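You operate a simulated robot arm through the tools that you are given. There is no shell and no other tool. Be economical: measure what you need, move in short steps, check, and stop when the job is done.

You run a simulated two-armed robot. Do the job below in one go: nothing can be reset, and whatever is moved stays where it is left.

## Task
Close the lining drawer. Close the paper drawer. Put the brass letter marked "H" from the chest top behind the cloth rolls on the lining pack there and the brass letter labelled "T" on the yellow sheet. Take the green spool and put it on the big green mat. Take the red thin roll from the chest top behind the cloth rolls and put it on top of the green foil roll there. Put one of the cardboard tubes from the top of the bench of the blue press on the top of the side table. Take the blue pad and leave it on the chest top above the ribbon drawer. Put the book on the top of the side table away on the end of the white counter. Fetch the white card pack and set it on the clear end of the wide table. Open the left cart drawer, put the yellow spool from the inside of the left cart drawer on the yellow card pack and shut the drawer again. Pull the board drawer open. Any order will do. Set down upright: thin roll, cardboard tube.

Only the result counts: the job must be done as asked and must still hold three seconds after the hand-in. Knocking over, shifting, dropping, spilling or breaking anything else fails it. Flat cloth is picked up by pressing the open fingertips on it (5 to 10 N) and closing them slowly along it; thin cloth reads only 2 to 8 mm in the jaws.

## Robot
Two 6-joint arms with three-finger grippers on one trunk, on a base that drives. Base frame: it is fixed to the floor where the robot stands at the start and does not move with it; the origin is under the middle of the robot, x ahead of it, y to its left, z up; the surface under the hand at the start is at about z = 0.93. Units: m, degrees, N and s.
The left shoulder is at the start at [0.04, 0.147, 1.342], the right one opposite. With the tool pointing down near the work surface each hand reaches from about 0.52 to 0.58 m from the robot's upright axis, wherever it stands, measured 20 degrees to its own side. Places, roughly: big green mat [-0.5, 0.9, 0.9]; blue pad (7x6x4 cm) [1.2, -3, 0.9]; board drawer [0.8, -0.2, 0.8]; book (7x10x2 cm) [1.3, -3, 0.9]; brass letter [1.25, -1.25, 1]; cardboard tube (4x4x5 cm) [0.9, -2.8, 0.8]; chest top above the ribbon drawer (23x25 cm) [1.18, 0.38, 0.92]; clear end of the wide table [2.8, 1.7, 0.8]; end of the white counter (54x16 cm) [0.72, 2.76, 0.88]; foil roll (6x6x5 cm) [1.4, -1, 1]; green spool (5x5x4 cm) [-1, -0.1, 1]; left cart drawer [2.2, 4.4, 0.6]; lining drawer [0.6, -0.1, 0.6]; lining pack [1.25, -1, 1]; paper drawer [0.6, -0.1, 0.8]; thin roll [1.25, -1.25, 1]; top of the side table [1.6, -3.4, 0.9]; white card pack [4.75, 3.5, 1]; yellow card pack [4.75, 3.75, 1]; yellow sheet (20x15x1 cm) [1.5, -0.8, 0.9]; yellow spool (5x5x4 cm) [2.2, 4.4, 0.6]. Payload 2.69 kg a hand.
The TCP of each hand is the grasp point between the finger pads, 0.029 m short of the fingertips. In the tool frame z runs along the fingers and y along their closing line. The gripper opens to 0.12 m. The gripper's body begins 0.078 m behind the TCP.
Orientation is that of the tool frame in the base frame, as a unit quaternion [w, x, y, z]. With the fingers straight down and closing along the base's y, the tool's x points along the base's -x, its y along +y and its z along -z.

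## Interface
- The arms move only by the tool apply_moves. It takes "left_motion", "right_motion" or both (then of equal length, played together; a hand with none holds still); each is a list of rows, each an object (a shift or turn left out is 0, a gripper value left out holds the last) with "linear": the shift along the tool's x, y, z in cm, a list of three; "angular": the turn, a rotation vector about the tool's x, y, z in degrees, a list of three; "hand": the gripper command, from -1 (shut) to 1 (fully open), values between in proportion. In form: [{"linear": [tx, ty, tz], "angular": [wx, wy, wz], "hand": hand}, ...]. A call has 1 to 10 rows; each row is the pose to reach, as a shift and turn from the pose commanded when the call began, along the tool's axes at that moment. A row lasts 0.2 s, in which the tool goes at most 0.05 m and 8.6 degrees; a call with a longer step from one row to the next is refused whole, and so is a gripper value outside its range. Where a pose cannot be reached the arm comes as near as it can. A force on the tool above 40 N (or 10 N above the force at the start of the call, whichever is more), or a blocked arm, ends the call early, and 0.2 s more pass. Each finger halts on what it meets, pressing with about 43 N; the grip force reading is that of the motor and also rises with nothing between the fingers. The clock runs only during rows and for 0.2 s after the last one: add rows that repeat a pose to give the fingers time. The reply holds the time, the measured pose of the TCP, the force on the tool along the base axes, the opening and the grip force, in the units named above and with some noise, with the torque about the TCP (base axes, N m) and any sound that the robot's microphone picked up.
- Cameras (640 x 400 px; columns grow to the right, rows downward): "scene" is now at [0.0578, 0.0408, 1.5268]; the picture's right is [0.74, -0.68, -0.00], its down [-0.63, -0.69, -0.36] and it looks along [0.24, 0.27, -0.93] (base axes); focal length 214 px, centre (320, 200). "left" rides on the left gripper at [0.063, 0, -0.104] in its tool frame; the picture's right is [0.00, 1.00, 0.00], its down [-0.83, 0.00, -0.56] and it looks along [-0.56, 0.00, 0.83] (tool axes); focal length 275 px, centre (320, 200). "right" rides on the right gripper at [0.063, 0, -0.104] in its tool frame; the picture's right is [0.00, 1.00, 0.00], its down [-0.83, 0.00, -0.56] and it looks along [-0.56, 0.00, 0.83] (tool axes); focal length 275 px, centre (320, 200). There is no depth. A picture from a camera that has moved, and an enlarged one, comes with that camera's place and axes in the base frame and with its lens.
- camera(camera): a new picture of that camera. The clock stands still meanwhile.
- slide_trunk(by): slides the trunk up (or, below 0, down) by that many m; the arms and the scene camera ride with it, the base frame stays. It gives what a move gives, with no picture.
- roll_base(legs): drives the robot by 1 to 6 legs, each [ahead, turn to the left] in m and degrees, along the robot's own axes; the way and the turn of a leg run together, so that a leg with both is an arc; at most 1.5 m and 180 degrees a leg. The arms and the cameras ride along, it lands a little off, and it stops where it bumps. It gives what a move gives.
- pan_tilt(pan, tilt): turns the head with the scene camera to pan (to the left, within 86 degrees either way) and tilt (down, from -29 to 69), counted from straight ahead of the robot. It gives what a move gives.
- close_up(camera, box): a new picture of the part [left, top, right, bottom] of that camera's present view, enlarged. The clock stands still meanwhile.
- close_job(): hands the job in; it is judged then, once.

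Go step by step. Nothing tells you exact positions but the pictures and the camera data: compare them with the known pose of the tool, close in by small moves and look again before you grip or let go. The budget is 556 turns and 364 pictures, counting those below and the enlarged ones. Unless the task says otherwise, let go and move clear before handing in, and close with one line.

The tools are called after "Emit:" as name(argument=value, ...) on one line, values as JSON. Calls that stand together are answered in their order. apply_moves: Moves the arms, as the interface text tells. Its arguments: {"type":"object","properties":{"left_motion":{"type":"array","items":{"type":"object","properties":{"linear":{"type":"array","items":{"type":"number"}},"angular":{"type":"array","items":{"type":"number"}},"hand":{"type":"number"}}}},"right_motion":{"type":"array","items":{"type":"object","properties":{"linear":{"type":"array","items":{"type":"number"}},"angular":{"type":"array","items":{"type":"number"}},"hand":{"type":"number"}}}}},"required":[]} The other tools are called the same way: slide_trunk (by) slides the trunk up or down; roll_base (legs) drives the base; pan_tilt (pan, tilt) turns the head that bears the scene camera; camera (camera) takes a picture; close_up (camera, box) takes an enlarged picture of a part of a camera's view; close_job () hands the job in.

At the start:

```text
clock: 0.0
left_tool_pos: [0.4999, 0.2086, 0.9999]
left_ee_rot: [0.001, 0.0, 1.0, -0.001]
left_wrist_force: [0.3, 0.2, -0.8]
left_wrist_torque: [0.02, 0.0, 0.02]
left_width: 0.12
left_grip_force: 0.1
right_tool_pos: [0.4954, -0.2212, 0.9999]
right_ee_rot: [0.0, 0.0, 1.0, 0.0]
right_wrist_force: [-0.6, 0.9, 0.1]
right_wrist_torque: [0.01, -0.04, -0.01]
right_width: 0.12
right_grip_force: 0.1
trunk travel left (down, up): [-0.468, 0.029]
robot x, y, heading: [-0.0029, 0.0022, 0.1]
head pan, tilt: [47.5, 68.8]
```

scene: 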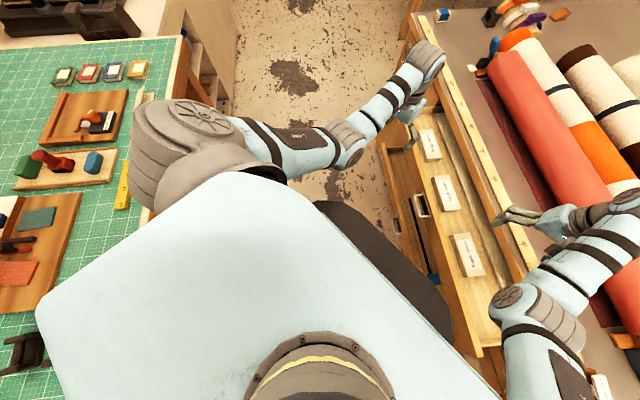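
right: 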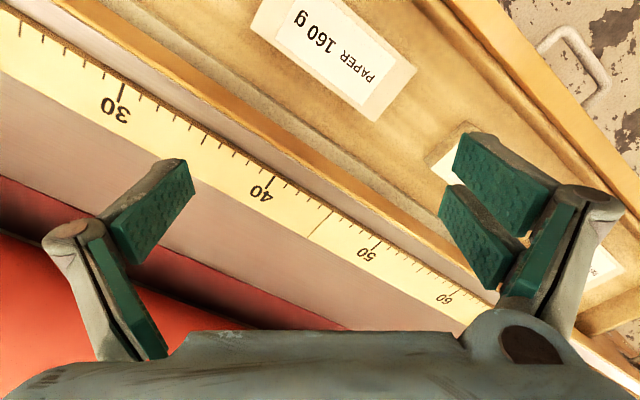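
left: 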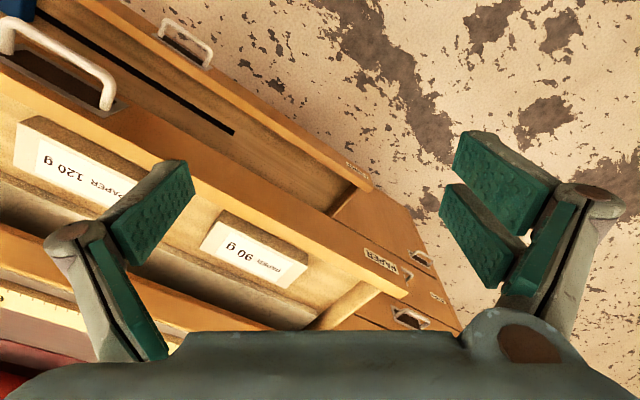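

I see a chest with open drawers in front and a green mat to the left-behind. I'll survey with the head first.

Emit:
pan_tilt(pan=0, tilt=45)

Emit:
camera(camera="scene")

Emit:
pan_tilt(pan=-60, tilt=30)

Emit:
camera(camera="scene")

Emit:
pan_tilt(pan=60, tilt=20)

Emit:
camera(camera="scene")

```text
clock: 1.1
left_tool_pos: [0.5003, 0.2077, 1.0005]
left_ee_rot: [0.0, 0.0, 1.0, 0.0]
left_wrist_force: [0.0, -0.2, -0.6]
left_wrist_torque: [0.03, -0.02, 0.02]
left_width: 0.12
left_grip_force: 0.1
right_tool_pos: [0.4955, -0.2212, 1.0001]
right_ee_rot: [0.0, 0.0, 1.0, 0.0]
right_wrist_force: [-0.4, -0.4, 0.9]
right_wrist_torque: [-0.02, 0.02, -0.01]
right_width: 0.1196
right_grip_force: 0.0
trunk travel left (down, up): [-0.468, 0.029]
robot x, y, heading: [-0.0005, -0.0005, 0.0]
head pan, tilt: [0.0, 45.0]
```

```text
360 pictures are left
camera scene: at [0.1013, -0.0004, 1.5556], right [0.0, -1.0, 0.0], down [-0.71, 0.0, -0.71], along [0.71, 0.0, -0.71], focal length 214 px, centre (320, 200)
```

scene: 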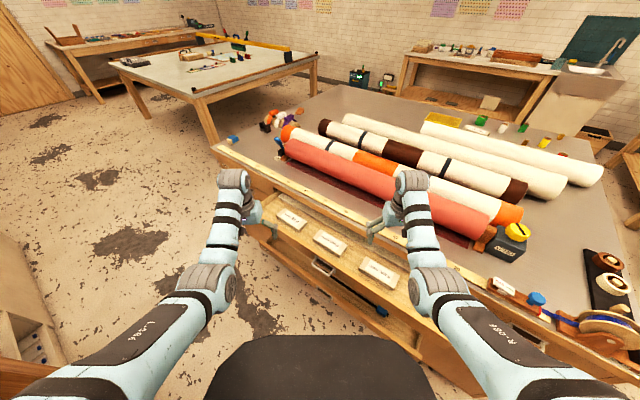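

```text
clock: 2.5
left_tool_pos: [0.4996, 0.2082, 0.9995]
left_ee_rot: [0.0, 0.0, 1.0, 0.0]
left_wrist_force: [-0.4, 0.3, 0.7]
left_wrist_torque: [0.0, 0.01, 0.0]
left_width: 0.1198
left_grip_force: 0.1
right_tool_pos: [0.4943, -0.2214, 0.9988]
right_ee_rot: [-0.001, 0.0, 1.0, -0.001]
right_wrist_force: [0.0, -0.6, 0.5]
right_wrist_torque: [0.01, 0.0, -0.01]
right_width: 0.12
right_grip_force: 0.2
trunk travel left (down, up): [-0.468, 0.029]
robot x, y, heading: [-0.0006, -0.0021, -0.1]
head pan, tilt: [-60.0, 30.0]
```

```text
359 pictures are left
camera scene: at [0.0654, -0.0788, 1.5782], right [-0.87, -0.5, 0.0], down [-0.25, 0.43, -0.87], along [0.43, -0.75, -0.5], focal length 214 px, centre (320, 200)
```

scene: 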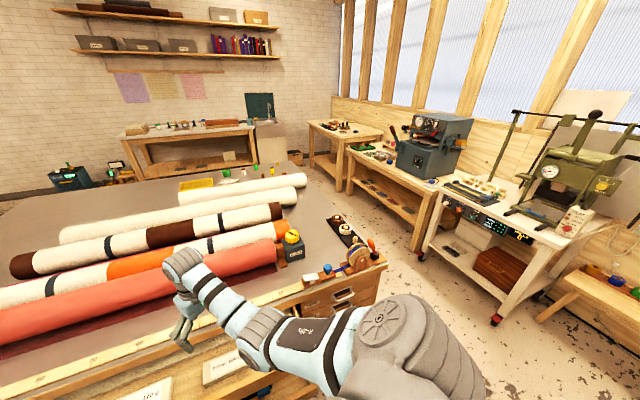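

```text
clock: 4.5
left_tool_pos: [0.5017, 0.2097, 1.0004]
left_ee_rot: [0.0, 0.0, 1.0, -0.001]
left_wrist_force: [0.0, -0.4, -1.1]
left_wrist_torque: [-0.01, -0.02, 0.02]
left_width: 0.1198
left_grip_force: 0.1
right_tool_pos: [0.4948, -0.2206, 1.0001]
right_ee_rot: [0.0, 0.001, 1.0, 0.0]
right_wrist_force: [0.2, -1.6, 0.1]
right_wrist_torque: [-0.01, 0.0, 0.0]
right_width: 0.12
right_grip_force: 0.1
trunk travel left (down, up): [-0.468, 0.029]
robot x, y, heading: [0.0001, 0.0013, 0.2]
head pan, tilt: [60.0, 20.0]
```

```text
358 pictures are left
camera scene: at [0.0667, 0.0801, 1.5943], right [0.87, -0.5, 0.0], down [-0.17, -0.3, -0.94], along [0.47, 0.81, -0.34], focal length 214 px, centre (320, 200)
```

scene: 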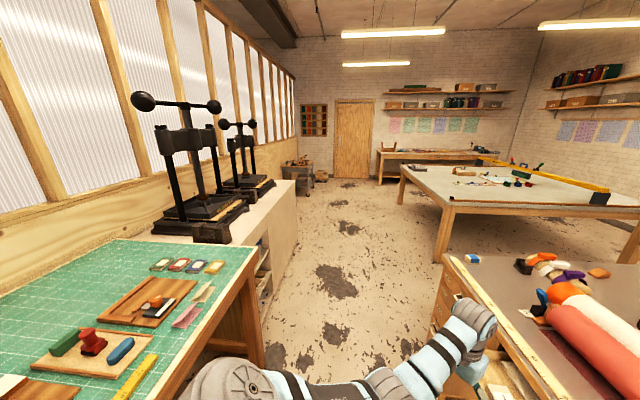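

The chest is turned about 35 degrees to the right from my heading. I take more views of its drawers and of the spots around me.

Emit:
pan_tilt(pan=0, tilt=69)

Emit:
camera(camera="scene")

Emit:
pan_tilt(pan=-85, tilt=45)

Emit:
camera(camera="scene")

Emit:
pan_tilt(pan=86, tilt=40)

Emit:
camera(camera="scene")

```text
clock: 5.8
left_tool_pos: [0.5002, 0.2073, 0.9996]
left_ee_rot: [0.0, 0.0, 1.0, -0.001]
left_wrist_force: [-0.1, 0.8, -0.3]
left_wrist_torque: [0.02, -0.02, -0.01]
left_width: 0.1198
left_grip_force: 0.0
right_tool_pos: [0.4951, -0.2207, 1.0005]
right_ee_rot: [0.0, -0.001, 1.0, 0.001]
right_wrist_force: [0.2, 0.1, 1.1]
right_wrist_torque: [0.0, 0.0, -0.02]
right_width: 0.12
right_grip_force: 0.0
trunk travel left (down, up): [-0.468, 0.029]
robot x, y, heading: [-0.0011, -0.0002, 0.2]
head pan, tilt: [0.0, 68.8]
```

```text
357 pictures are left
camera scene: at [0.076, -0.0004, 1.5268], right [0.0, -1.0, 0.0], down [-0.93, 0.0, -0.36], along [0.36, 0.0, -0.93], focal length 214 px, centre (320, 200)
```

scene: 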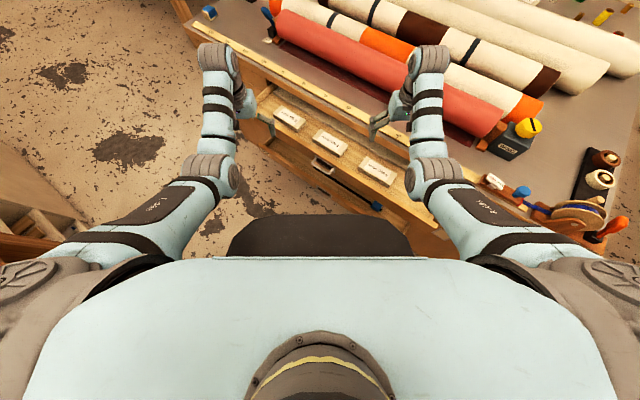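

```text
clock: 7.3
left_tool_pos: [0.5004, 0.209, 0.9997]
left_ee_rot: [0.0, 0.0, 1.0, 0.001]
left_wrist_force: [-0.2, 0.6, 0.0]
left_wrist_torque: [-0.02, 0.03, -0.02]
left_width: 0.1201
left_grip_force: 0.0
right_tool_pos: [0.495, -0.2214, 0.9997]
right_ee_rot: [0.0, 0.0, 1.0, 0.0]
right_wrist_force: [-0.6, -0.3, 0.4]
right_wrist_torque: [0.01, 0.03, 0.0]
right_width: 0.1201
right_grip_force: 0.0
trunk travel left (down, up): [-0.468, 0.029]
robot x, y, heading: [-0.0031, -0.0051, 0.2]
head pan, tilt: [-85.0, 45.0]
```

```text
356 pictures are left
camera scene: at [0.0272, -0.0815, 1.5556], right [-1.0, -0.09, 0.0], down [-0.06, 0.7, -0.71], along [0.06, -0.7, -0.71], focal length 214 px, centre (320, 200)
```

scene: 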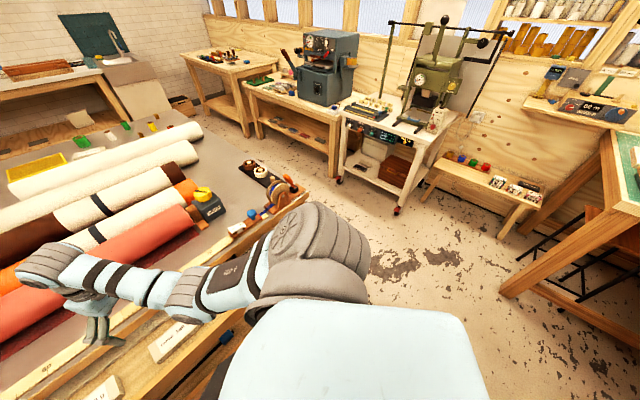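

```text
clock: 9.9
left_tool_pos: [0.5003, 0.2079, 1.0015]
left_ee_rot: [0.0, 0.0, 1.0, 0.0]
left_wrist_force: [-0.3, -0.4, -0.4]
left_wrist_torque: [-0.04, 0.0, 0.02]
left_width: 0.1201
left_grip_force: 0.0
right_tool_pos: [0.4954, -0.221, 0.999]
right_ee_rot: [-0.001, 0.0, 1.0, 0.0]
right_wrist_force: [-0.1, -0.3, 0.9]
right_wrist_torque: [0.01, -0.04, 0.02]
right_width: 0.1199
right_grip_force: 0.1
trunk travel left (down, up): [-0.468, 0.029]
robot x, y, heading: [0.0029, -0.0005, -0.1]
head pan, tilt: [85.9, 40.0]
```

```text
355 pictures are left
camera scene: at [0.0261, 0.0843, 1.5629], right [1.0, -0.07, 0.0], down [-0.05, -0.64, -0.77], along [0.05, 0.76, -0.64], focal length 214 px, centre (320, 200)
```

scene: 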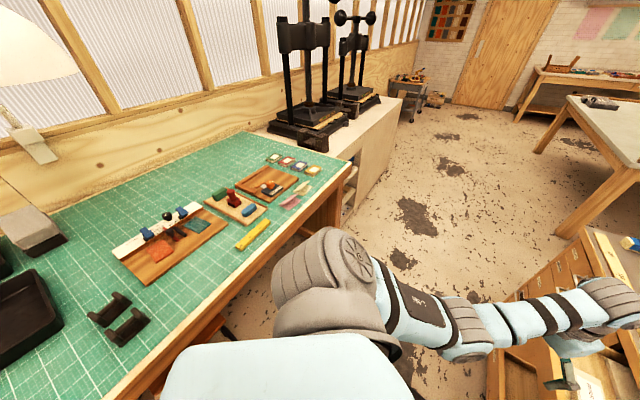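

I'll raise both hands so turning is safe, then look at them.

Emit:
apply_moves(left_motion=[{"linear": [0, 0, -5]}, {"linear": [0, 0, -10]}, {"linear": [0, 0, -15]}, {"linear": [0, 0, -20]}, {"linear": [0, 0, -25]}, {"linear": [0, 0, -25]}], right_motion=[{"linear": [0, 0, -5]}, {"linear": [0, 0, -10]}, {"linear": [0, 0, -15]}, {"linear": [0, 0, -20]}, {"linear": [0, 0, -25]}, {"linear": [0, 0, -25]}])

```text
clock: 11.3
left_tool_pos: [0.5536, 0.2104, 1.2633]
left_ee_rot: [-0.001, 0.0, 1.0, 0.0]
left_wrist_force: [0.6, -0.9, -0.1]
left_wrist_torque: [0.01, -0.01, 0.0]
left_width: 0.1199
left_grip_force: 0.1
left hand out of reach, approached as far as the arm can: row 1, 2, 3, 4, 5, 6
right_tool_pos: [0.5551, -0.222, 1.265]
right_ee_rot: [0.001, 0.0, 1.0, 0.0]
right_wrist_force: [0.0, 0.0, -0.2]
right_wrist_torque: [-0.01, -0.02, -0.03]
right_width: 0.1201
right_grip_force: 0.1
right hand out of reach, approached as far as the arm can: row 1, 2, 3, 4, 5, 6
trunk travel left (down, up): [-0.468, 0.029]
robot x, y, heading: [0.0003, -0.0033, 0.2]
head pan, tilt: [85.9, 40.0]
```

Emit:
roll_base(legs=[[0, -35]])

Emit:
pan_tilt(pan=0, tilt=65)

Emit:
camera(camera="scene")

Emit:
pan_tilt(pan=45, tilt=55)

Emit:
camera(camera="scene")

Emit:
camera(camera="left")

Emit:
camera(camera="right")

```text
clock: 13.4
left_tool_pos: [0.5766, -0.1445, 1.2609]
left_ee_rot: [-0.001, 0.299, 0.954, 0.0]
left_wrist_force: [0.4, 0.4, -0.5]
left_wrist_torque: [-0.04, 0.02, 0.0]
left_width: 0.1198
left_grip_force: 0.1
right_tool_pos: [0.3281, -0.4988, 1.2643]
right_ee_rot: [-0.002, 0.299, 0.954, 0.0]
right_wrist_force: [-0.3, 0.5, 0.6]
right_wrist_torque: [-0.03, 0.0, -0.04]
right_width: 0.1202
right_grip_force: 0.0
trunk travel left (down, up): [-0.468, 0.029]
robot x, y, heading: [0.0004, 0.0017, -35.0]
head pan, tilt: [85.9, 40.0]
```

```text
clock: 15.0
left_tool_pos: [0.5746, -0.1463, 1.2619]
left_ee_rot: [0.0, 0.299, 0.954, 0.0]
left_wrist_force: [0.4, -0.1, 0.8]
left_wrist_torque: [0.01, 0.0, 0.03]
left_width: 0.1201
left_grip_force: 0.2
right_tool_pos: [0.3283, -0.4995, 1.2632]
right_ee_rot: [-0.001, 0.3, 0.954, 0.0]
right_wrist_force: [-0.5, 0.3, 0.7]
right_wrist_torque: [0.0, 0.0, -0.02]
right_width: 0.1201
right_grip_force: 0.1
trunk travel left (down, up): [-0.468, 0.029]
robot x, y, heading: [0.0008, 0.0019, -34.6]
head pan, tilt: [0.0, 65.0]
```

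```text
354 pictures are left
camera scene: at [0.0663, -0.0468, 1.5306], right [-0.57, -0.82, 0.0], down [-0.74, 0.52, -0.42], along [0.35, -0.24, -0.91], focal length 214 px, centre (320, 200)
```

scene: 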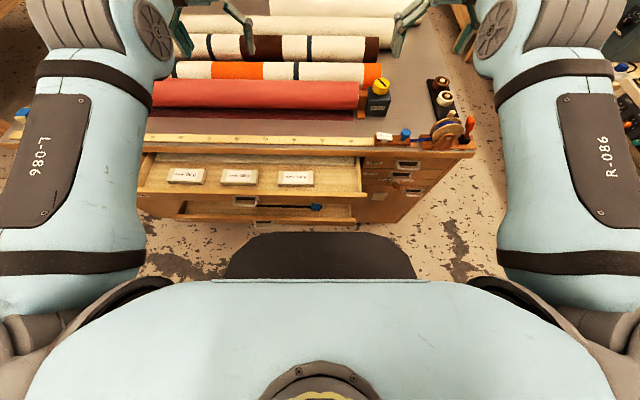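

```text
clock: 16.1
left_tool_pos: [0.5763, -0.1451, 1.2626]
left_ee_rot: [0.0, 0.299, 0.954, 0.0]
left_wrist_force: [0.1, -0.2, 0.1]
left_wrist_torque: [0.01, -0.02, -0.05]
left_width: 0.1199
left_grip_force: 0.0
right_tool_pos: [0.3288, -0.5002, 1.2645]
right_ee_rot: [-0.001, 0.298, 0.954, -0.001]
right_wrist_force: [-0.4, 0.3, -0.3]
right_wrist_torque: [0.02, 0.01, 0.02]
right_width: 0.12
right_grip_force: 0.2
trunk travel left (down, up): [-0.468, 0.029]
robot x, y, heading: [0.0013, 0.0003, -34.4]
head pan, tilt: [45.0, 55.0]
```

```text
353 pictures are left
camera scene: at [0.0874, 0.0005, 1.5422], right [0.18, -0.98, 0.0], down [-0.81, -0.14, -0.57], along [0.56, 0.1, -0.82], focal length 214 px, centre (320, 200)
```

scene: 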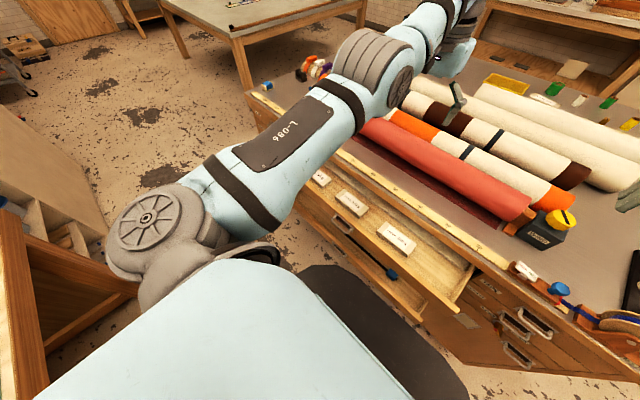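

```text
352 pictures are left
camera left: at [0.5226, -0.1094, 1.3666], right [0.57, 0.82, 0.0], down [0.68, -0.48, 0.55], along [0.45, -0.32, -0.83], focal length 275 px, centre (320, 200)
```

left: 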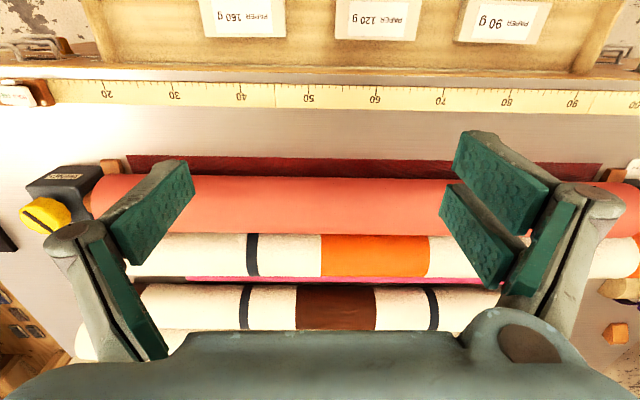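

```text
351 pictures are left
camera right: at [0.2762, -0.4635, 1.3668], right [0.57, 0.82, 0.0], down [0.69, -0.47, 0.56], along [0.46, -0.31, -0.83], focal length 275 px, centre (320, 200)
```

right: 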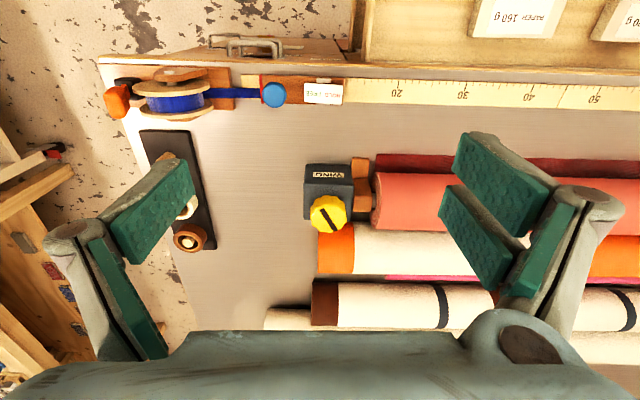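

Emit:
pan_tilt(pan=0, tilt=60)

Emit:
close_up(camera="scene", box=[120, 130, 480, 300])

Emit:
close_up(camera="scene", box=[160, 0, 480, 180])

```text
clock: 17.2
left_tool_pos: [0.575, -0.1454, 1.2629]
left_ee_rot: [-0.001, 0.299, 0.954, 0.0]
left_wrist_force: [-0.1, 0.0, -0.4]
left_wrist_torque: [-0.01, 0.0, -0.02]
left_width: 0.1196
left_grip_force: 0.0
right_tool_pos: [0.3282, -0.499, 1.2647]
right_ee_rot: [-0.001, 0.299, 0.954, 0.0]
right_wrist_force: [1.0, -0.2, 0.1]
right_wrist_torque: [0.0, -0.02, 0.02]
right_width: 0.12
right_grip_force: 0.0
trunk travel left (down, up): [-0.468, 0.029]
robot x, y, heading: [-0.0014, 0.0026, -35.0]
head pan, tilt: [0.0, 60.0]
```

```text
1.78 times, centred on (300, 215) of scene
camera zoom: at [0.0712, -0.0501, 1.5361], right [-0.57, -0.82, 0.0], down [-0.71, 0.49, -0.5], along [0.41, -0.29, -0.87], focal length 381 px, centre (356, 173)
```

zoom: 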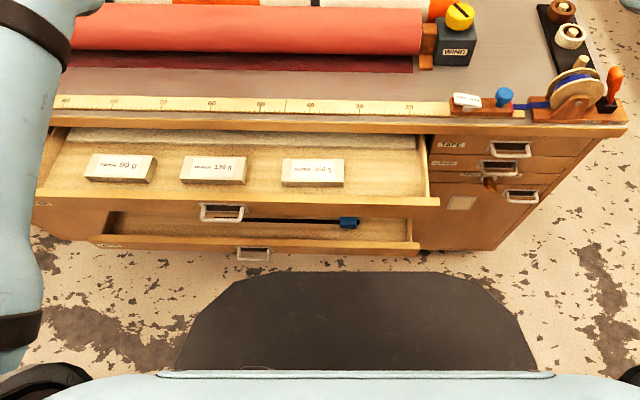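

```text
2.00 times, centred on (320, 90) of scene
camera zoom: at [0.0712, -0.0501, 1.5361], right [-0.57, -0.82, 0.0], down [-0.71, 0.49, -0.5], along [0.41, -0.29, -0.87], focal length 429 px, centre (320, 420)
```

zoom: 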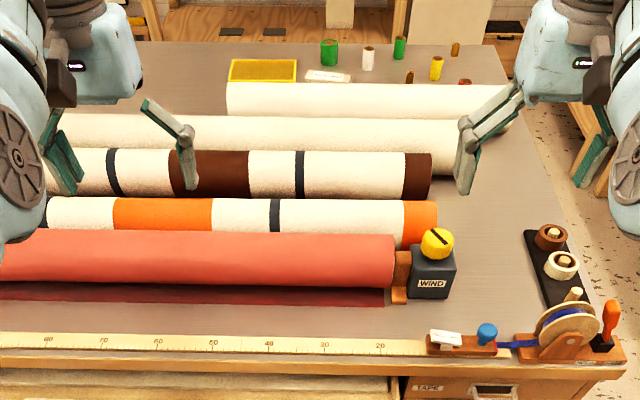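

Emit:
pan_tilt(pan=86, tilt=62)

Emit:
camera(camera="scene")

Emit:
pan_tilt(pan=-86, tilt=62)

Emit:
camera(camera="scene")

```text
clock: 18.8
left_tool_pos: [0.5768, -0.1458, 1.2617]
left_ee_rot: [-0.001, 0.299, 0.954, 0.001]
left_wrist_force: [0.1, -0.6, -0.5]
left_wrist_torque: [-0.01, 0.02, -0.01]
left_width: 0.1201
left_grip_force: 0.0
right_tool_pos: [0.33, -0.4994, 1.2643]
right_ee_rot: [-0.001, 0.299, 0.954, 0.0]
right_wrist_force: [0.6, -0.6, 0.1]
right_wrist_torque: [-0.01, 0.01, -0.03]
right_width: 0.1201
right_grip_force: 0.2
trunk travel left (down, up): [-0.468, 0.029]
robot x, y, heading: [-0.0, -0.0021, -34.9]
head pan, tilt: [85.9, 62.0]
```

```text
348 pictures are left
camera scene: at [0.0569, 0.0379, 1.5339], right [0.78, -0.63, 0.0], down [-0.55, -0.69, -0.47], along [0.29, 0.37, -0.88], focal length 214 px, centre (320, 200)
```

scene: 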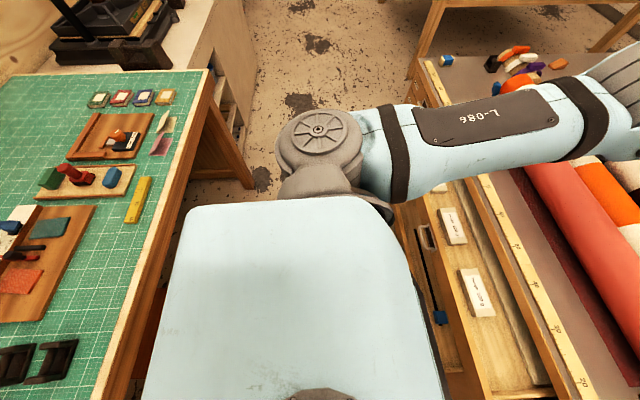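

```text
clock: 21.4
left_tool_pos: [0.5758, -0.144, 1.2627]
left_ee_rot: [-0.002, 0.3, 0.954, 0.0]
left_wrist_force: [0.3, -0.3, -0.2]
left_wrist_torque: [0.0, 0.0, -0.05]
left_width: 0.12
left_grip_force: 0.0
right_tool_pos: [0.3292, -0.4994, 1.2645]
right_ee_rot: [-0.001, 0.299, 0.954, 0.0]
right_wrist_force: [0.2, 0.1, 0.2]
right_wrist_torque: [-0.01, -0.04, 0.01]
right_width: 0.12
right_grip_force: 0.0
trunk travel left (down, up): [-0.468, 0.029]
robot x, y, heading: [0.0008, -0.0019, -34.8]
head pan, tilt: [-85.9, 62.0]
```

```text
347 pictures are left
camera scene: at [-0.0164, -0.0674, 1.5339], right [-0.86, 0.51, 0.0], down [0.45, 0.76, -0.47], along [-0.24, -0.4, -0.88], focal length 214 px, centre (320, 200)
```

scene: 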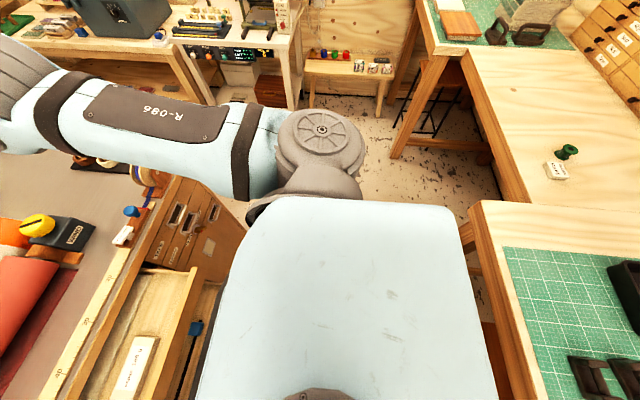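

Green spool sits on a box on the desk right-behind me. I back up 0.17 m to get a hand in front of the open drawer fronts.

Emit:
roll_base(legs=[[-0.17, 0]])

Emit:
pan_tilt(pan=0, tilt=50)

Emit:
camera(camera="scene")

```text
clock: 22.9
left_tool_pos: [0.439, -0.0491, 1.2612]
left_ee_rot: [-0.003, 0.301, 0.954, 0.001]
left_wrist_force: [0.4, -0.4, -0.4]
left_wrist_torque: [0.03, 0.02, 0.02]
left_width: 0.1198
left_grip_force: 0.0
right_tool_pos: [0.1902, -0.4041, 1.2612]
right_ee_rot: [-0.002, 0.299, 0.954, 0.0]
right_wrist_force: [-0.2, -0.2, 0.0]
right_wrist_torque: [0.0, 0.03, 0.01]
right_width: 0.1198
right_grip_force: 0.1
trunk travel left (down, up): [-0.468, 0.029]
robot x, y, heading: [-0.1416, 0.0978, -34.6]
head pan, tilt: [-85.9, 62.0]
```

```text
clock: 24.5
left_tool_pos: [0.4352, -0.0475, 1.2615]
left_ee_rot: [0.0, 0.299, 0.954, 0.0]
left_wrist_force: [0.3, -0.4, 0.3]
left_wrist_torque: [0.02, 0.01, 0.03]
left_width: 0.12
left_grip_force: 0.0
right_tool_pos: [0.1881, -0.4015, 1.2646]
right_ee_rot: [-0.002, 0.299, 0.954, 0.0]
right_wrist_force: [-0.3, -0.4, -0.1]
right_wrist_torque: [0.0, 0.02, -0.01]
right_width: 0.1199
right_grip_force: 0.2
trunk travel left (down, up): [-0.468, 0.029]
robot x, y, heading: [-0.1398, 0.0975, -35.0]
head pan, tilt: [0.0, 50.0]
```

```text
346 pictures are left
camera scene: at [-0.0608, 0.0415, 1.5487], right [-0.57, -0.82, 0.0], down [-0.63, 0.44, -0.64], along [0.53, -0.37, -0.77], focal length 214 px, centre (320, 200)
```

scene: 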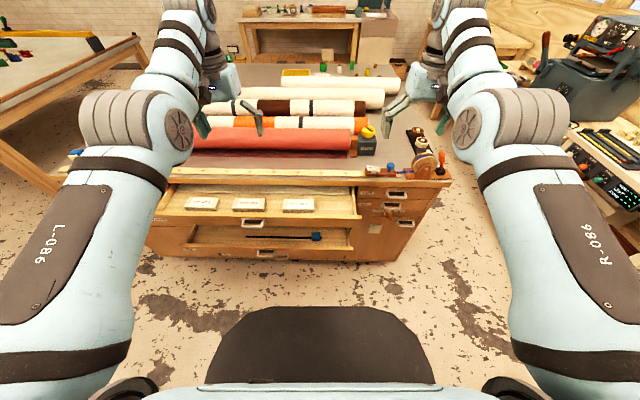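

Emit:
slide_trunk(by=-0.2)

Emit:
apply_moves(left_motion=[{"linear": [1.2, 0, 5], "hand": -1}, {"linear": [2.4, 0, 10]}, {"linear": [4, 0, 14]}, {"linear": [5.4, 0, 18]}, {"linear": [5.4, 0, 22]}, {"linear": [5.4, 0, 22]}])

Emit:
camera(camera="scene")

Emit:
camera(camera="left")

```text
clock: 26.7
left_tool_pos: [0.4356, -0.0488, 1.0618]
left_ee_rot: [-0.001, 0.3, 0.954, 0.0]
left_wrist_force: [-0.4, -0.7, -1.3]
left_wrist_torque: [0.0, 0.0, -0.01]
left_width: 0.12
left_grip_force: 0.0
right_tool_pos: [0.1881, -0.4027, 1.0631]
right_ee_rot: [-0.001, 0.299, 0.954, 0.0]
right_wrist_force: [0.0, -0.2, -1.0]
right_wrist_torque: [0.0, 0.01, -0.02]
right_width: 0.1199
right_grip_force: 0.0
trunk travel left (down, up): [-0.268, 0.229]
robot x, y, heading: [-0.1387, 0.0988, -34.8]
head pan, tilt: [0.0, 50.0]
```

```text
refused: row 1 steps farther than a row can; nothing moved
```

```text
345 pictures are left
camera scene: at [-0.0605, 0.0414, 1.3482], right [-0.57, -0.82, 0.0], down [-0.63, 0.44, -0.64], along [0.53, -0.37, -0.77], focal length 214 px, centre (320, 200)
```

scene: 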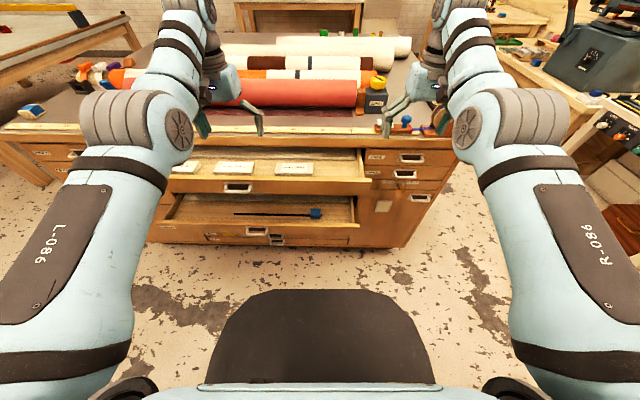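

```text
344 pictures are left
camera left: at [0.3825, -0.0121, 1.1661], right [0.58, 0.82, 0.0], down [0.68, -0.48, 0.55], along [0.45, -0.32, -0.83], focal length 275 px, centre (320, 200)
```

left: 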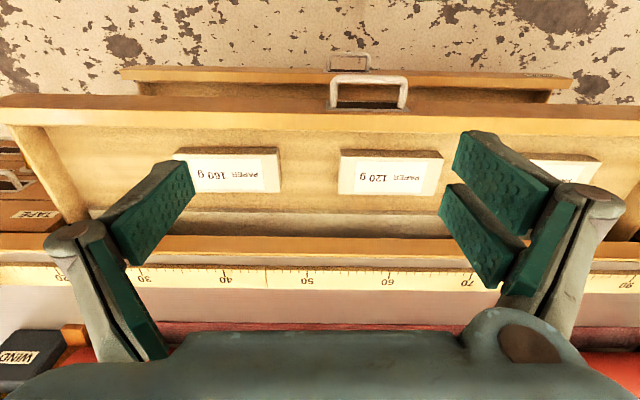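

Emit:
apply_moves(left_motion=[{"linear": [2.4, 0, 4.0], "hand": -1}, {"linear": [4.4, 0, 8]}, {"linear": [5.8, 0, 11.5]}, {"linear": [6, 0, 11.5]}, {"linear": [6, 0, 11.5]}])

Emit:
camera(camera="left")

```text
clock: 27.9
left_tool_pos: [0.434, -0.0493, 0.9368]
left_ee_rot: [0.0, 0.3, 0.954, 0.001]
left_wrist_force: [-0.1, 0.1, 0.7]
left_wrist_torque: [0.01, -0.01, -0.01]
left_width: 0.0
left_grip_force: 29.1
left hand out of reach, approached as far as the arm can: row 1, 2, 3, 4, 5
right_tool_pos: [0.1876, -0.4025, 1.065]
right_ee_rot: [0.0, 0.298, 0.954, 0.001]
right_wrist_force: [-0.7, 1.0, 0.6]
right_wrist_torque: [0.0, 0.02, -0.01]
right_width: 0.12
right_grip_force: 0.2
trunk travel left (down, up): [-0.268, 0.229]
robot x, y, heading: [-0.1371, 0.0975, -34.7]
head pan, tilt: [0.0, 50.0]
```

```text
343 pictures are left
camera left: at [0.3828, -0.013, 1.0411], right [0.58, 0.82, 0.0], down [0.68, -0.48, 0.55], along [0.45, -0.32, -0.83], focal length 275 px, centre (320, 200)
```

left: 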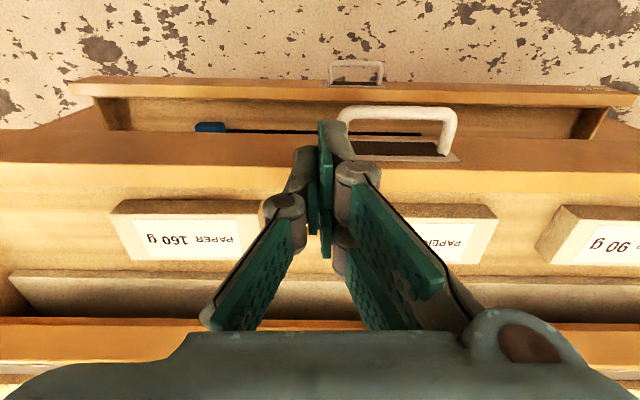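

Emit:
apply_moves(left_motion=[{"linear": [2, 0, -1]}, {"linear": [4, 0, -1]}, {"linear": [6, 0, -1]}, {"linear": [6, 0, -1]}])

```text
clock: 28.9
left_tool_pos: [0.4366, -0.0488, 0.937]
left_ee_rot: [-0.001, 0.3, 0.954, 0.0]
left_wrist_force: [-0.2, 0.2, 0.1]
left_wrist_torque: [0.02, -0.01, -0.02]
left_width: 0.0
left_grip_force: 28.5
left hand out of reach, approached as far as the arm can: row 1, 2, 3, 4
right_tool_pos: [0.1883, -0.4024, 1.0643]
right_ee_rot: [-0.001, 0.299, 0.954, 0.001]
right_wrist_force: [0.0, 0.2, 0.5]
right_wrist_torque: [0.0, 0.0, -0.01]
right_width: 0.1201
right_grip_force: 0.1
trunk travel left (down, up): [-0.268, 0.229]
robot x, y, heading: [-0.1378, 0.0977, -34.9]
head pan, tilt: [0.0, 50.0]
```

Emit:
slide_trunk(by=0.2)

Emit:
apply_moves(left_motion=[{"linear": [0, 0, 4]}, {"linear": [0, 0, 8]}, {"linear": [2, 0, 12]}, {"linear": [4, 0, 14]}, {"linear": [6, 0, 14]}, {"linear": [8, 0, 15]}, {"linear": [8, 0, 15]}])

```text
clock: 31.0
left_tool_pos: [0.4372, -0.0481, 1.1379]
left_ee_rot: [-0.001, 0.3, 0.954, 0.001]
left_wrist_force: [-0.4, -0.1, 0.4]
left_wrist_torque: [0.02, 0.0, -0.02]
left_width: 0.0
left_grip_force: 28.4
right_tool_pos: [0.1886, -0.4013, 1.2651]
right_ee_rot: [-0.001, 0.299, 0.954, 0.0]
right_wrist_force: [-0.4, -0.2, -0.5]
right_wrist_torque: [0.02, -0.04, -0.01]
right_width: 0.1199
right_grip_force: 0.1
trunk travel left (down, up): [-0.468, 0.029]
robot x, y, heading: [-0.1394, 0.1013, -34.7]
head pan, tilt: [0.0, 50.0]
```

```text
clock: 32.6
left_tool_pos: [0.3696, -0.0021, 0.9871]
left_ee_rot: [-0.001, 0.301, 0.954, 0.001]
left_wrist_force: [0.5, -0.1, 0.2]
left_wrist_torque: [-0.03, 0.0, -0.03]
left_width: 0.0
left_grip_force: 28.6
right_tool_pos: [0.1887, -0.4022, 1.2642]
right_ee_rot: [0.0, 0.299, 0.954, 0.0]
right_wrist_force: [-0.3, -0.4, 0.6]
right_wrist_torque: [-0.01, -0.01, -0.02]
right_width: 0.1198
right_grip_force: 0.0
trunk travel left (down, up): [-0.468, 0.029]
robot x, y, heading: [-0.1418, 0.0983, -34.9]
head pan, tilt: [0.0, 50.0]
```

Emit:
apply_moves(left_motion=[{"linear": [0, 0, 4]}, {"linear": [0, 0, 8]}, {"linear": [0, 0, 12]}, {"linear": [0, 0, 15.5]}, {"linear": [0, 0, 15.5]}])

Emit:
camera(camera="left")

Emit:
camera(camera="scene")

```text
clock: 33.8
left_tool_pos: [0.3715, -0.0015, 0.8329]
left_ee_rot: [-0.001, 0.3, 0.954, 0.001]
left_wrist_force: [-0.6, 0.1, -0.3]
left_wrist_torque: [-0.02, 0.0, 0.0]
left_width: 0.0002
left_grip_force: 28.3
right_tool_pos: [0.1885, -0.4032, 1.2631]
right_ee_rot: [-0.002, 0.299, 0.954, 0.0]
right_wrist_force: [-0.2, -0.1, 0.7]
right_wrist_torque: [-0.03, 0.01, 0.0]
right_width: 0.1199
right_grip_force: 0.1
trunk travel left (down, up): [-0.468, 0.029]
robot x, y, heading: [-0.1435, 0.0955, -34.8]
head pan, tilt: [0.0, 50.0]
```

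```text
342 pictures are left
camera left: at [0.3174, 0.0337, 0.9372], right [0.58, 0.82, 0.0], down [0.68, -0.48, 0.55], along [0.45, -0.32, -0.83], focal length 275 px, centre (320, 200)
```

left: 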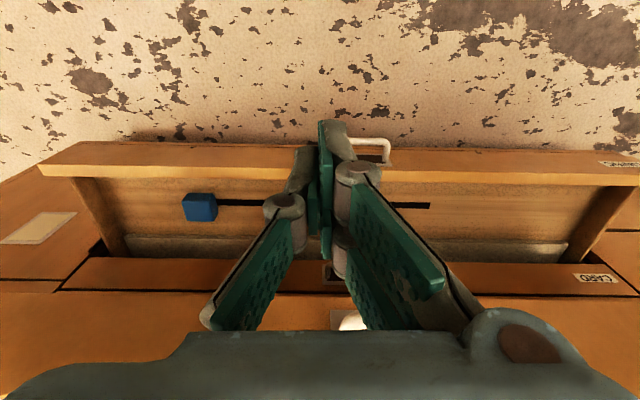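

```text
341 pictures are left
camera scene: at [-0.0605, 0.0414, 1.5487], right [-0.57, -0.82, 0.0], down [-0.63, 0.44, -0.64], along [0.53, -0.37, -0.77], focal length 214 px, centre (320, 200)
```

scene: 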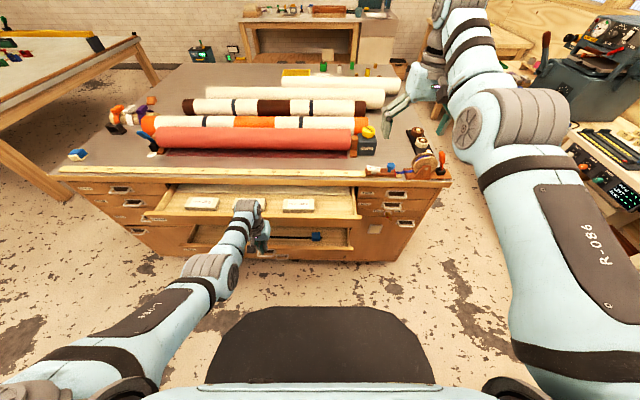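

Emit:
close_up(camera="left", box=[540, 140, 640, 300])

Emit:
close_up(camera="scene", box=[60, 170, 280, 270])

Emit:
close_up(camera="scene", box=[280, 150, 460, 270])

```text
2.50 times, centred on (590, 220) of left
camera zoom: at [0.3174, 0.0337, 0.9372], right [0.58, 0.82, 0.0], down [0.68, -0.48, 0.55], along [0.45, -0.32, -0.83], focal length 688 px, centre (-355, 150)
```

zoom: 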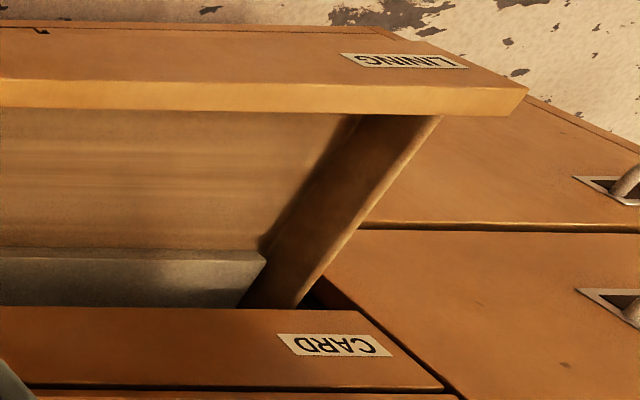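

```text
2.91 times, centred on (170, 220) of scene
camera zoom: at [-0.0605, 0.0414, 1.5487], right [-0.57, -0.82, 0.0], down [-0.63, 0.44, -0.64], along [0.53, -0.37, -0.77], focal length 624 px, centre (756, 142)
```

zoom: 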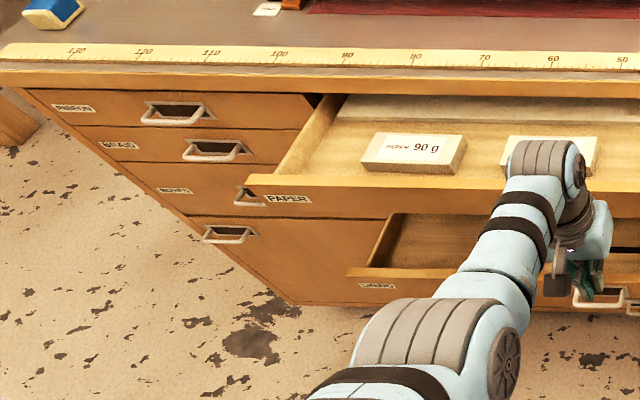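

```text
3.33 times, centred on (370, 210) of scene
camera zoom: at [-0.0605, 0.0414, 1.5487], right [-0.57, -0.82, 0.0], down [-0.63, 0.44, -0.64], along [0.53, -0.37, -0.77], focal length 715 px, centre (153, 167)
```

zoom: 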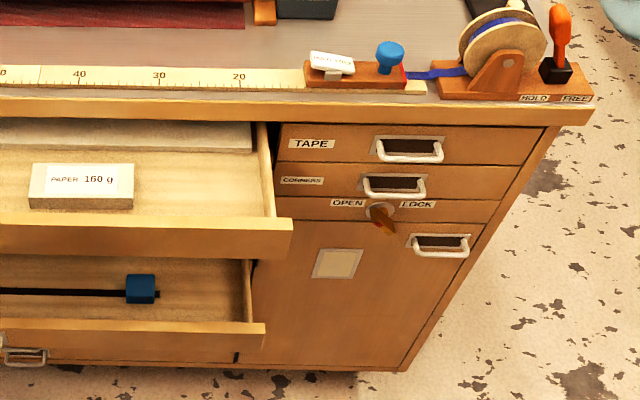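

Board drawer must be hidden between paper and lining. I now press the closed left fingers forward against the paper drawer front, tilting the tool outward as it goes.

Emit:
apply_moves(left_motion=[{"linear": [-3, 0, 0], "angular": [0, -8, 0]}, {"linear": [-6, 0, 0], "angular": [0, -16, 0]}, {"linear": [-9, 0, 0], "angular": [0, -24, 0]}, {"linear": [-12, 0, 0], "angular": [0, -32, 0]}, {"linear": [-15, 0, 0], "angular": [0, -40, 0]}, {"linear": [-18, 0, 0], "angular": [0, -48, 0]}])

Emit:
camera(camera="scene")

```text
clock: 35.2
left_tool_pos: [0.4845, -0.0859, 0.8608]
left_ee_rot: [0.378, 0.275, 0.876, -0.117]
left_wrist_force: [-5.0, -4.9, 1.4]
left_wrist_torque: [-0.06, 0.01, -0.12]
left_width: 0.0
left_grip_force: 28.3
left hand out of reach, approached as far as the arm can: row 4, 5, 6
right_tool_pos: [0.1873, -0.4036, 1.2654]
right_ee_rot: [0.0, 0.299, 0.954, 0.001]
right_wrist_force: [0.8, 0.2, -0.3]
right_wrist_torque: [-0.02, 0.0, -0.04]
right_width: 0.12
right_grip_force: 0.1
trunk travel left (down, up): [-0.468, 0.029]
robot x, y, heading: [-0.1392, 0.0941, -34.9]
head pan, tilt: [0.0, 50.0]
```

```text
337 pictures are left
camera scene: at [-0.0615, 0.0413, 1.5488], right [-0.57, -0.82, 0.0], down [-0.63, 0.44, -0.64], along [0.53, -0.37, -0.77], focal length 214 px, centre (320, 200)
```

scene: 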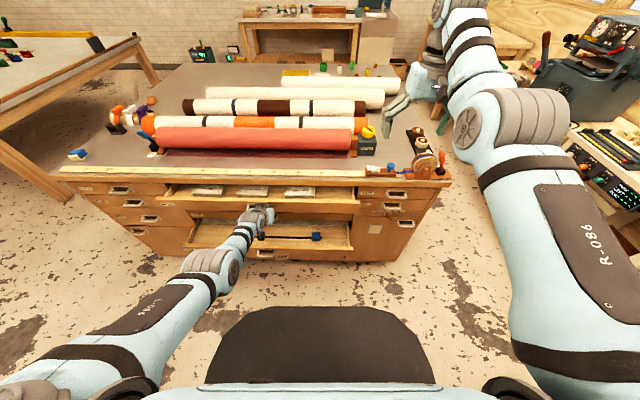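

The paper drawer slides easily. I drive ahead 0.13 m to push it nearly shut.

Emit:
roll_base(legs=[[0.12, 0]])

Emit:
camera(camera="scene")

Emit:
camera(camera="left")

```text
clock: 36.5
left_tool_pos: [0.5599, -0.1414, 0.8504]
left_ee_rot: [0.364, 0.278, 0.882, -0.116]
left_wrist_force: [-2.3, 0.8, -0.5]
left_wrist_torque: [-0.01, 0.01, 0.01]
left_width: 0.0002
left_grip_force: 28.8
right_tool_pos: [0.2708, -0.4607, 1.2632]
right_ee_rot: [-0.001, 0.299, 0.954, -0.001]
right_wrist_force: [-0.5, 0.4, -0.6]
right_wrist_torque: [0.0, 0.0, 0.03]
right_width: 0.1201
right_grip_force: 0.1
trunk travel left (down, up): [-0.468, 0.029]
robot x, y, heading: [-0.0567, 0.0401, -34.8]
head pan, tilt: [0.0, 50.0]
stopped in leg 1: the force on the tool passed its limit at 244 N (the readings are from after the stop); the commanded pose is now the measured one
```

```text
336 pictures are left
camera scene: at [0.0212, -0.0175, 1.5487], right [-0.57, -0.82, 0.0], down [-0.63, 0.44, -0.64], along [0.53, -0.37, -0.77], focal length 214 px, centre (320, 200)
```

scene: 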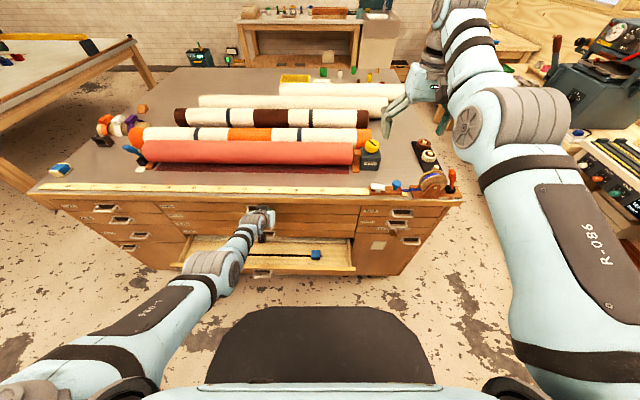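

```text
335 pictures are left
camera left: at [0.461, -0.0743, 0.8804], right [0.58, 0.82, 0.0], down [0.16, -0.11, 0.98], along [0.8, -0.57, -0.2], focal length 275 px, centre (320, 200)
```

left: 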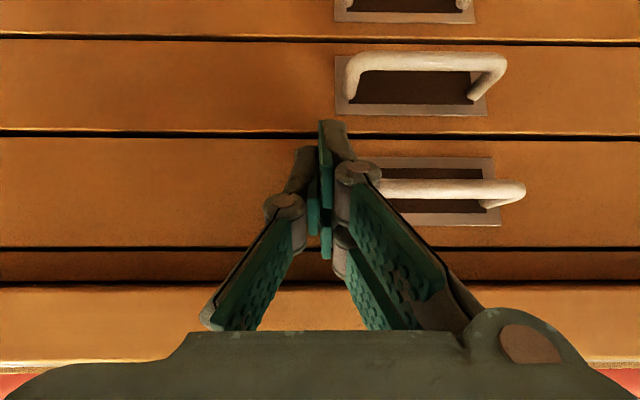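

Emit:
close_up(camera="scene", box=[20, 170, 240, 290])

Emit:
close_up(camera="scene", box=[240, 170, 460, 290])

```text
2.91 times, centred on (130, 230) of scene
camera zoom: at [0.0212, -0.0175, 1.5487], right [-0.57, -0.82, 0.0], down [-0.63, 0.44, -0.64], along [0.53, -0.37, -0.77], focal length 624 px, centre (873, 113)
```

zoom: 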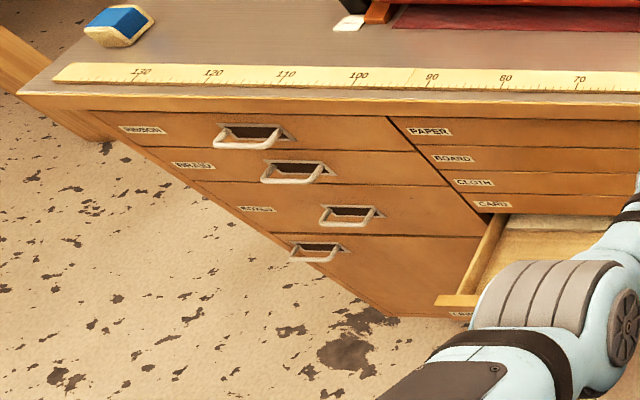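

```text
2.91 times, centred on (350, 230) of scene
camera zoom: at [0.0212, -0.0175, 1.5487], right [-0.57, -0.82, 0.0], down [-0.63, 0.44, -0.64], along [0.53, -0.37, -0.77], focal length 624 px, centre (233, 113)
```

zoom: 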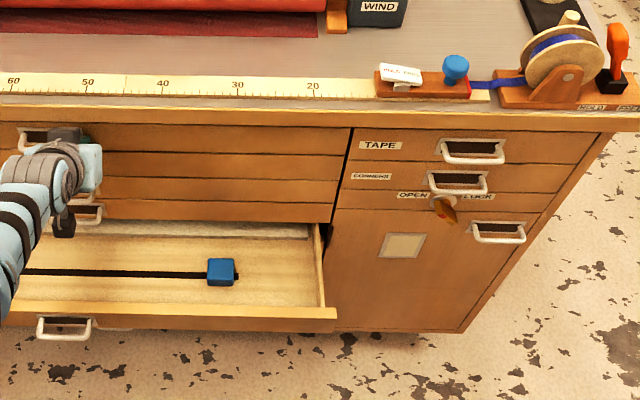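

Paper drawer is shut flush. I retract the hand, back up and lower the trunk for the lining drawer.

Emit:
roll_base(legs=[[-0.1, 0]])

Emit:
apply_moves(left_motion=[{"linear": [2, 0, -2], "angular": [0, 8, 0]}, {"linear": [4, 0, -4], "angular": [0, 16, 0]}, {"linear": [6, 0, -6], "angular": [0, 24, 0]}, {"linear": [8, 0, -7], "angular": [0, 32, 0]}, {"linear": [10, 0, -7], "angular": [0, 40, 0]}, {"linear": [11, 0, -7], "angular": [0, 45, 0]}, {"linear": [11, 0, -7], "angular": [0, 45, 0]}])

```text
clock: 37.6
left_tool_pos: [0.4824, -0.0893, 0.8464]
left_ee_rot: [0.361, 0.278, 0.882, -0.116]
left_wrist_force: [1.5, -0.9, -0.1]
left_wrist_torque: [0.02, 0.01, -0.02]
left_width: 0.0
left_grip_force: 29.0
right_tool_pos: [0.1974, -0.4086, 1.2572]
right_ee_rot: [-0.005, 0.299, 0.954, 0.002]
right_wrist_force: [1.0, -1.1, -0.6]
right_wrist_torque: [0.06, 0.1, 0.01]
right_width: 0.1201
right_grip_force: 0.0
trunk travel left (down, up): [-0.468, 0.029]
robot x, y, heading: [-0.1407, 0.0972, -35.0]
head pan, tilt: [0.0, 50.0]
```

```text
clock: 39.2
left_tool_pos: [0.3715, -0.0114, 0.8238]
left_ee_rot: [0.0, 0.301, 0.954, -0.001]
left_wrist_force: [-0.7, 0.4, -0.3]
left_wrist_torque: [0.01, 0.0, -0.03]
left_width: 0.0
left_grip_force: 27.8
right_tool_pos: [0.1868, -0.4007, 1.2645]
right_ee_rot: [0.0, 0.299, 0.954, 0.0]
right_wrist_force: [-0.1, 0.5, 1.3]
right_wrist_torque: [-0.04, -0.03, 0.0]
right_width: 0.1199
right_grip_force: 0.1
trunk travel left (down, up): [-0.468, 0.029]
robot x, y, heading: [-0.1398, 0.097, -34.9]
head pan, tilt: [0.0, 50.0]
```

Emit:
slide_trunk(by=-0.24)

Emit:
camera(camera="left")

Emit:
camera(camera="scene")

```text
clock: 41.7
left_tool_pos: [0.3729, -0.0121, 0.584]
left_ee_rot: [-0.001, 0.301, 0.954, -0.002]
left_wrist_force: [0.7, -0.7, -0.3]
left_wrist_torque: [0.01, 0.0, 0.0]
left_width: 0.0
left_grip_force: 29.2
right_tool_pos: [0.1887, -0.4021, 1.0237]
right_ee_rot: [0.0, 0.299, 0.954, 0.0]
right_wrist_force: [0.2, -0.2, 0.5]
right_wrist_torque: [0.02, -0.01, -0.05]
right_width: 0.12
right_grip_force: 0.1
trunk travel left (down, up): [-0.228, 0.269]
robot x, y, heading: [-0.1425, 0.0968, -34.7]
head pan, tilt: [0.0, 50.0]
```

```text
332 pictures are left
camera left: at [0.3201, 0.0241, 0.6875], right [0.58, 0.82, 0.0], down [0.68, -0.48, 0.56], along [0.45, -0.32, -0.83], focal length 275 px, centre (320, 200)
```

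left: 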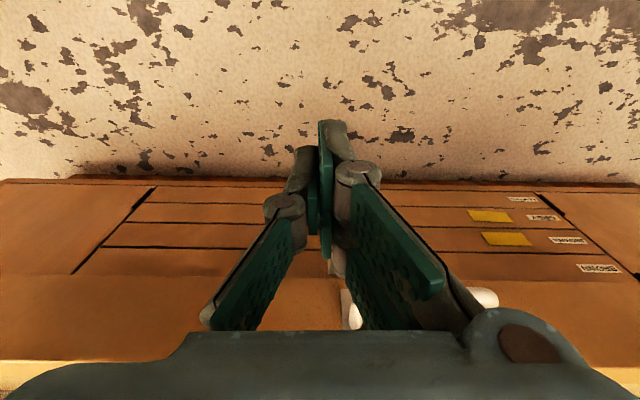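

```text
331 pictures are left
camera scene: at [-0.0602, 0.041, 1.3087], right [-0.57, -0.82, 0.0], down [-0.63, 0.44, -0.64], along [0.53, -0.37, -0.77], focal length 214 px, centre (320, 200)
```

scene: 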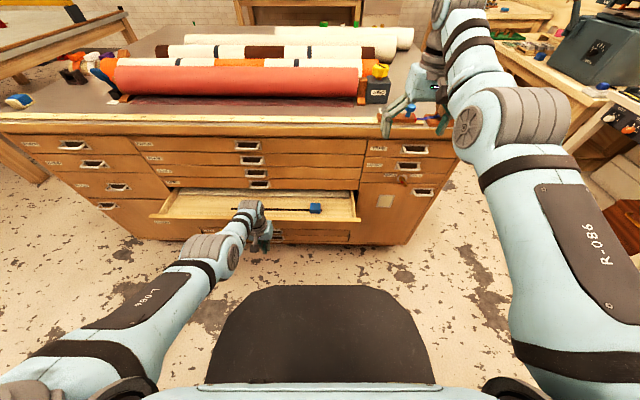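

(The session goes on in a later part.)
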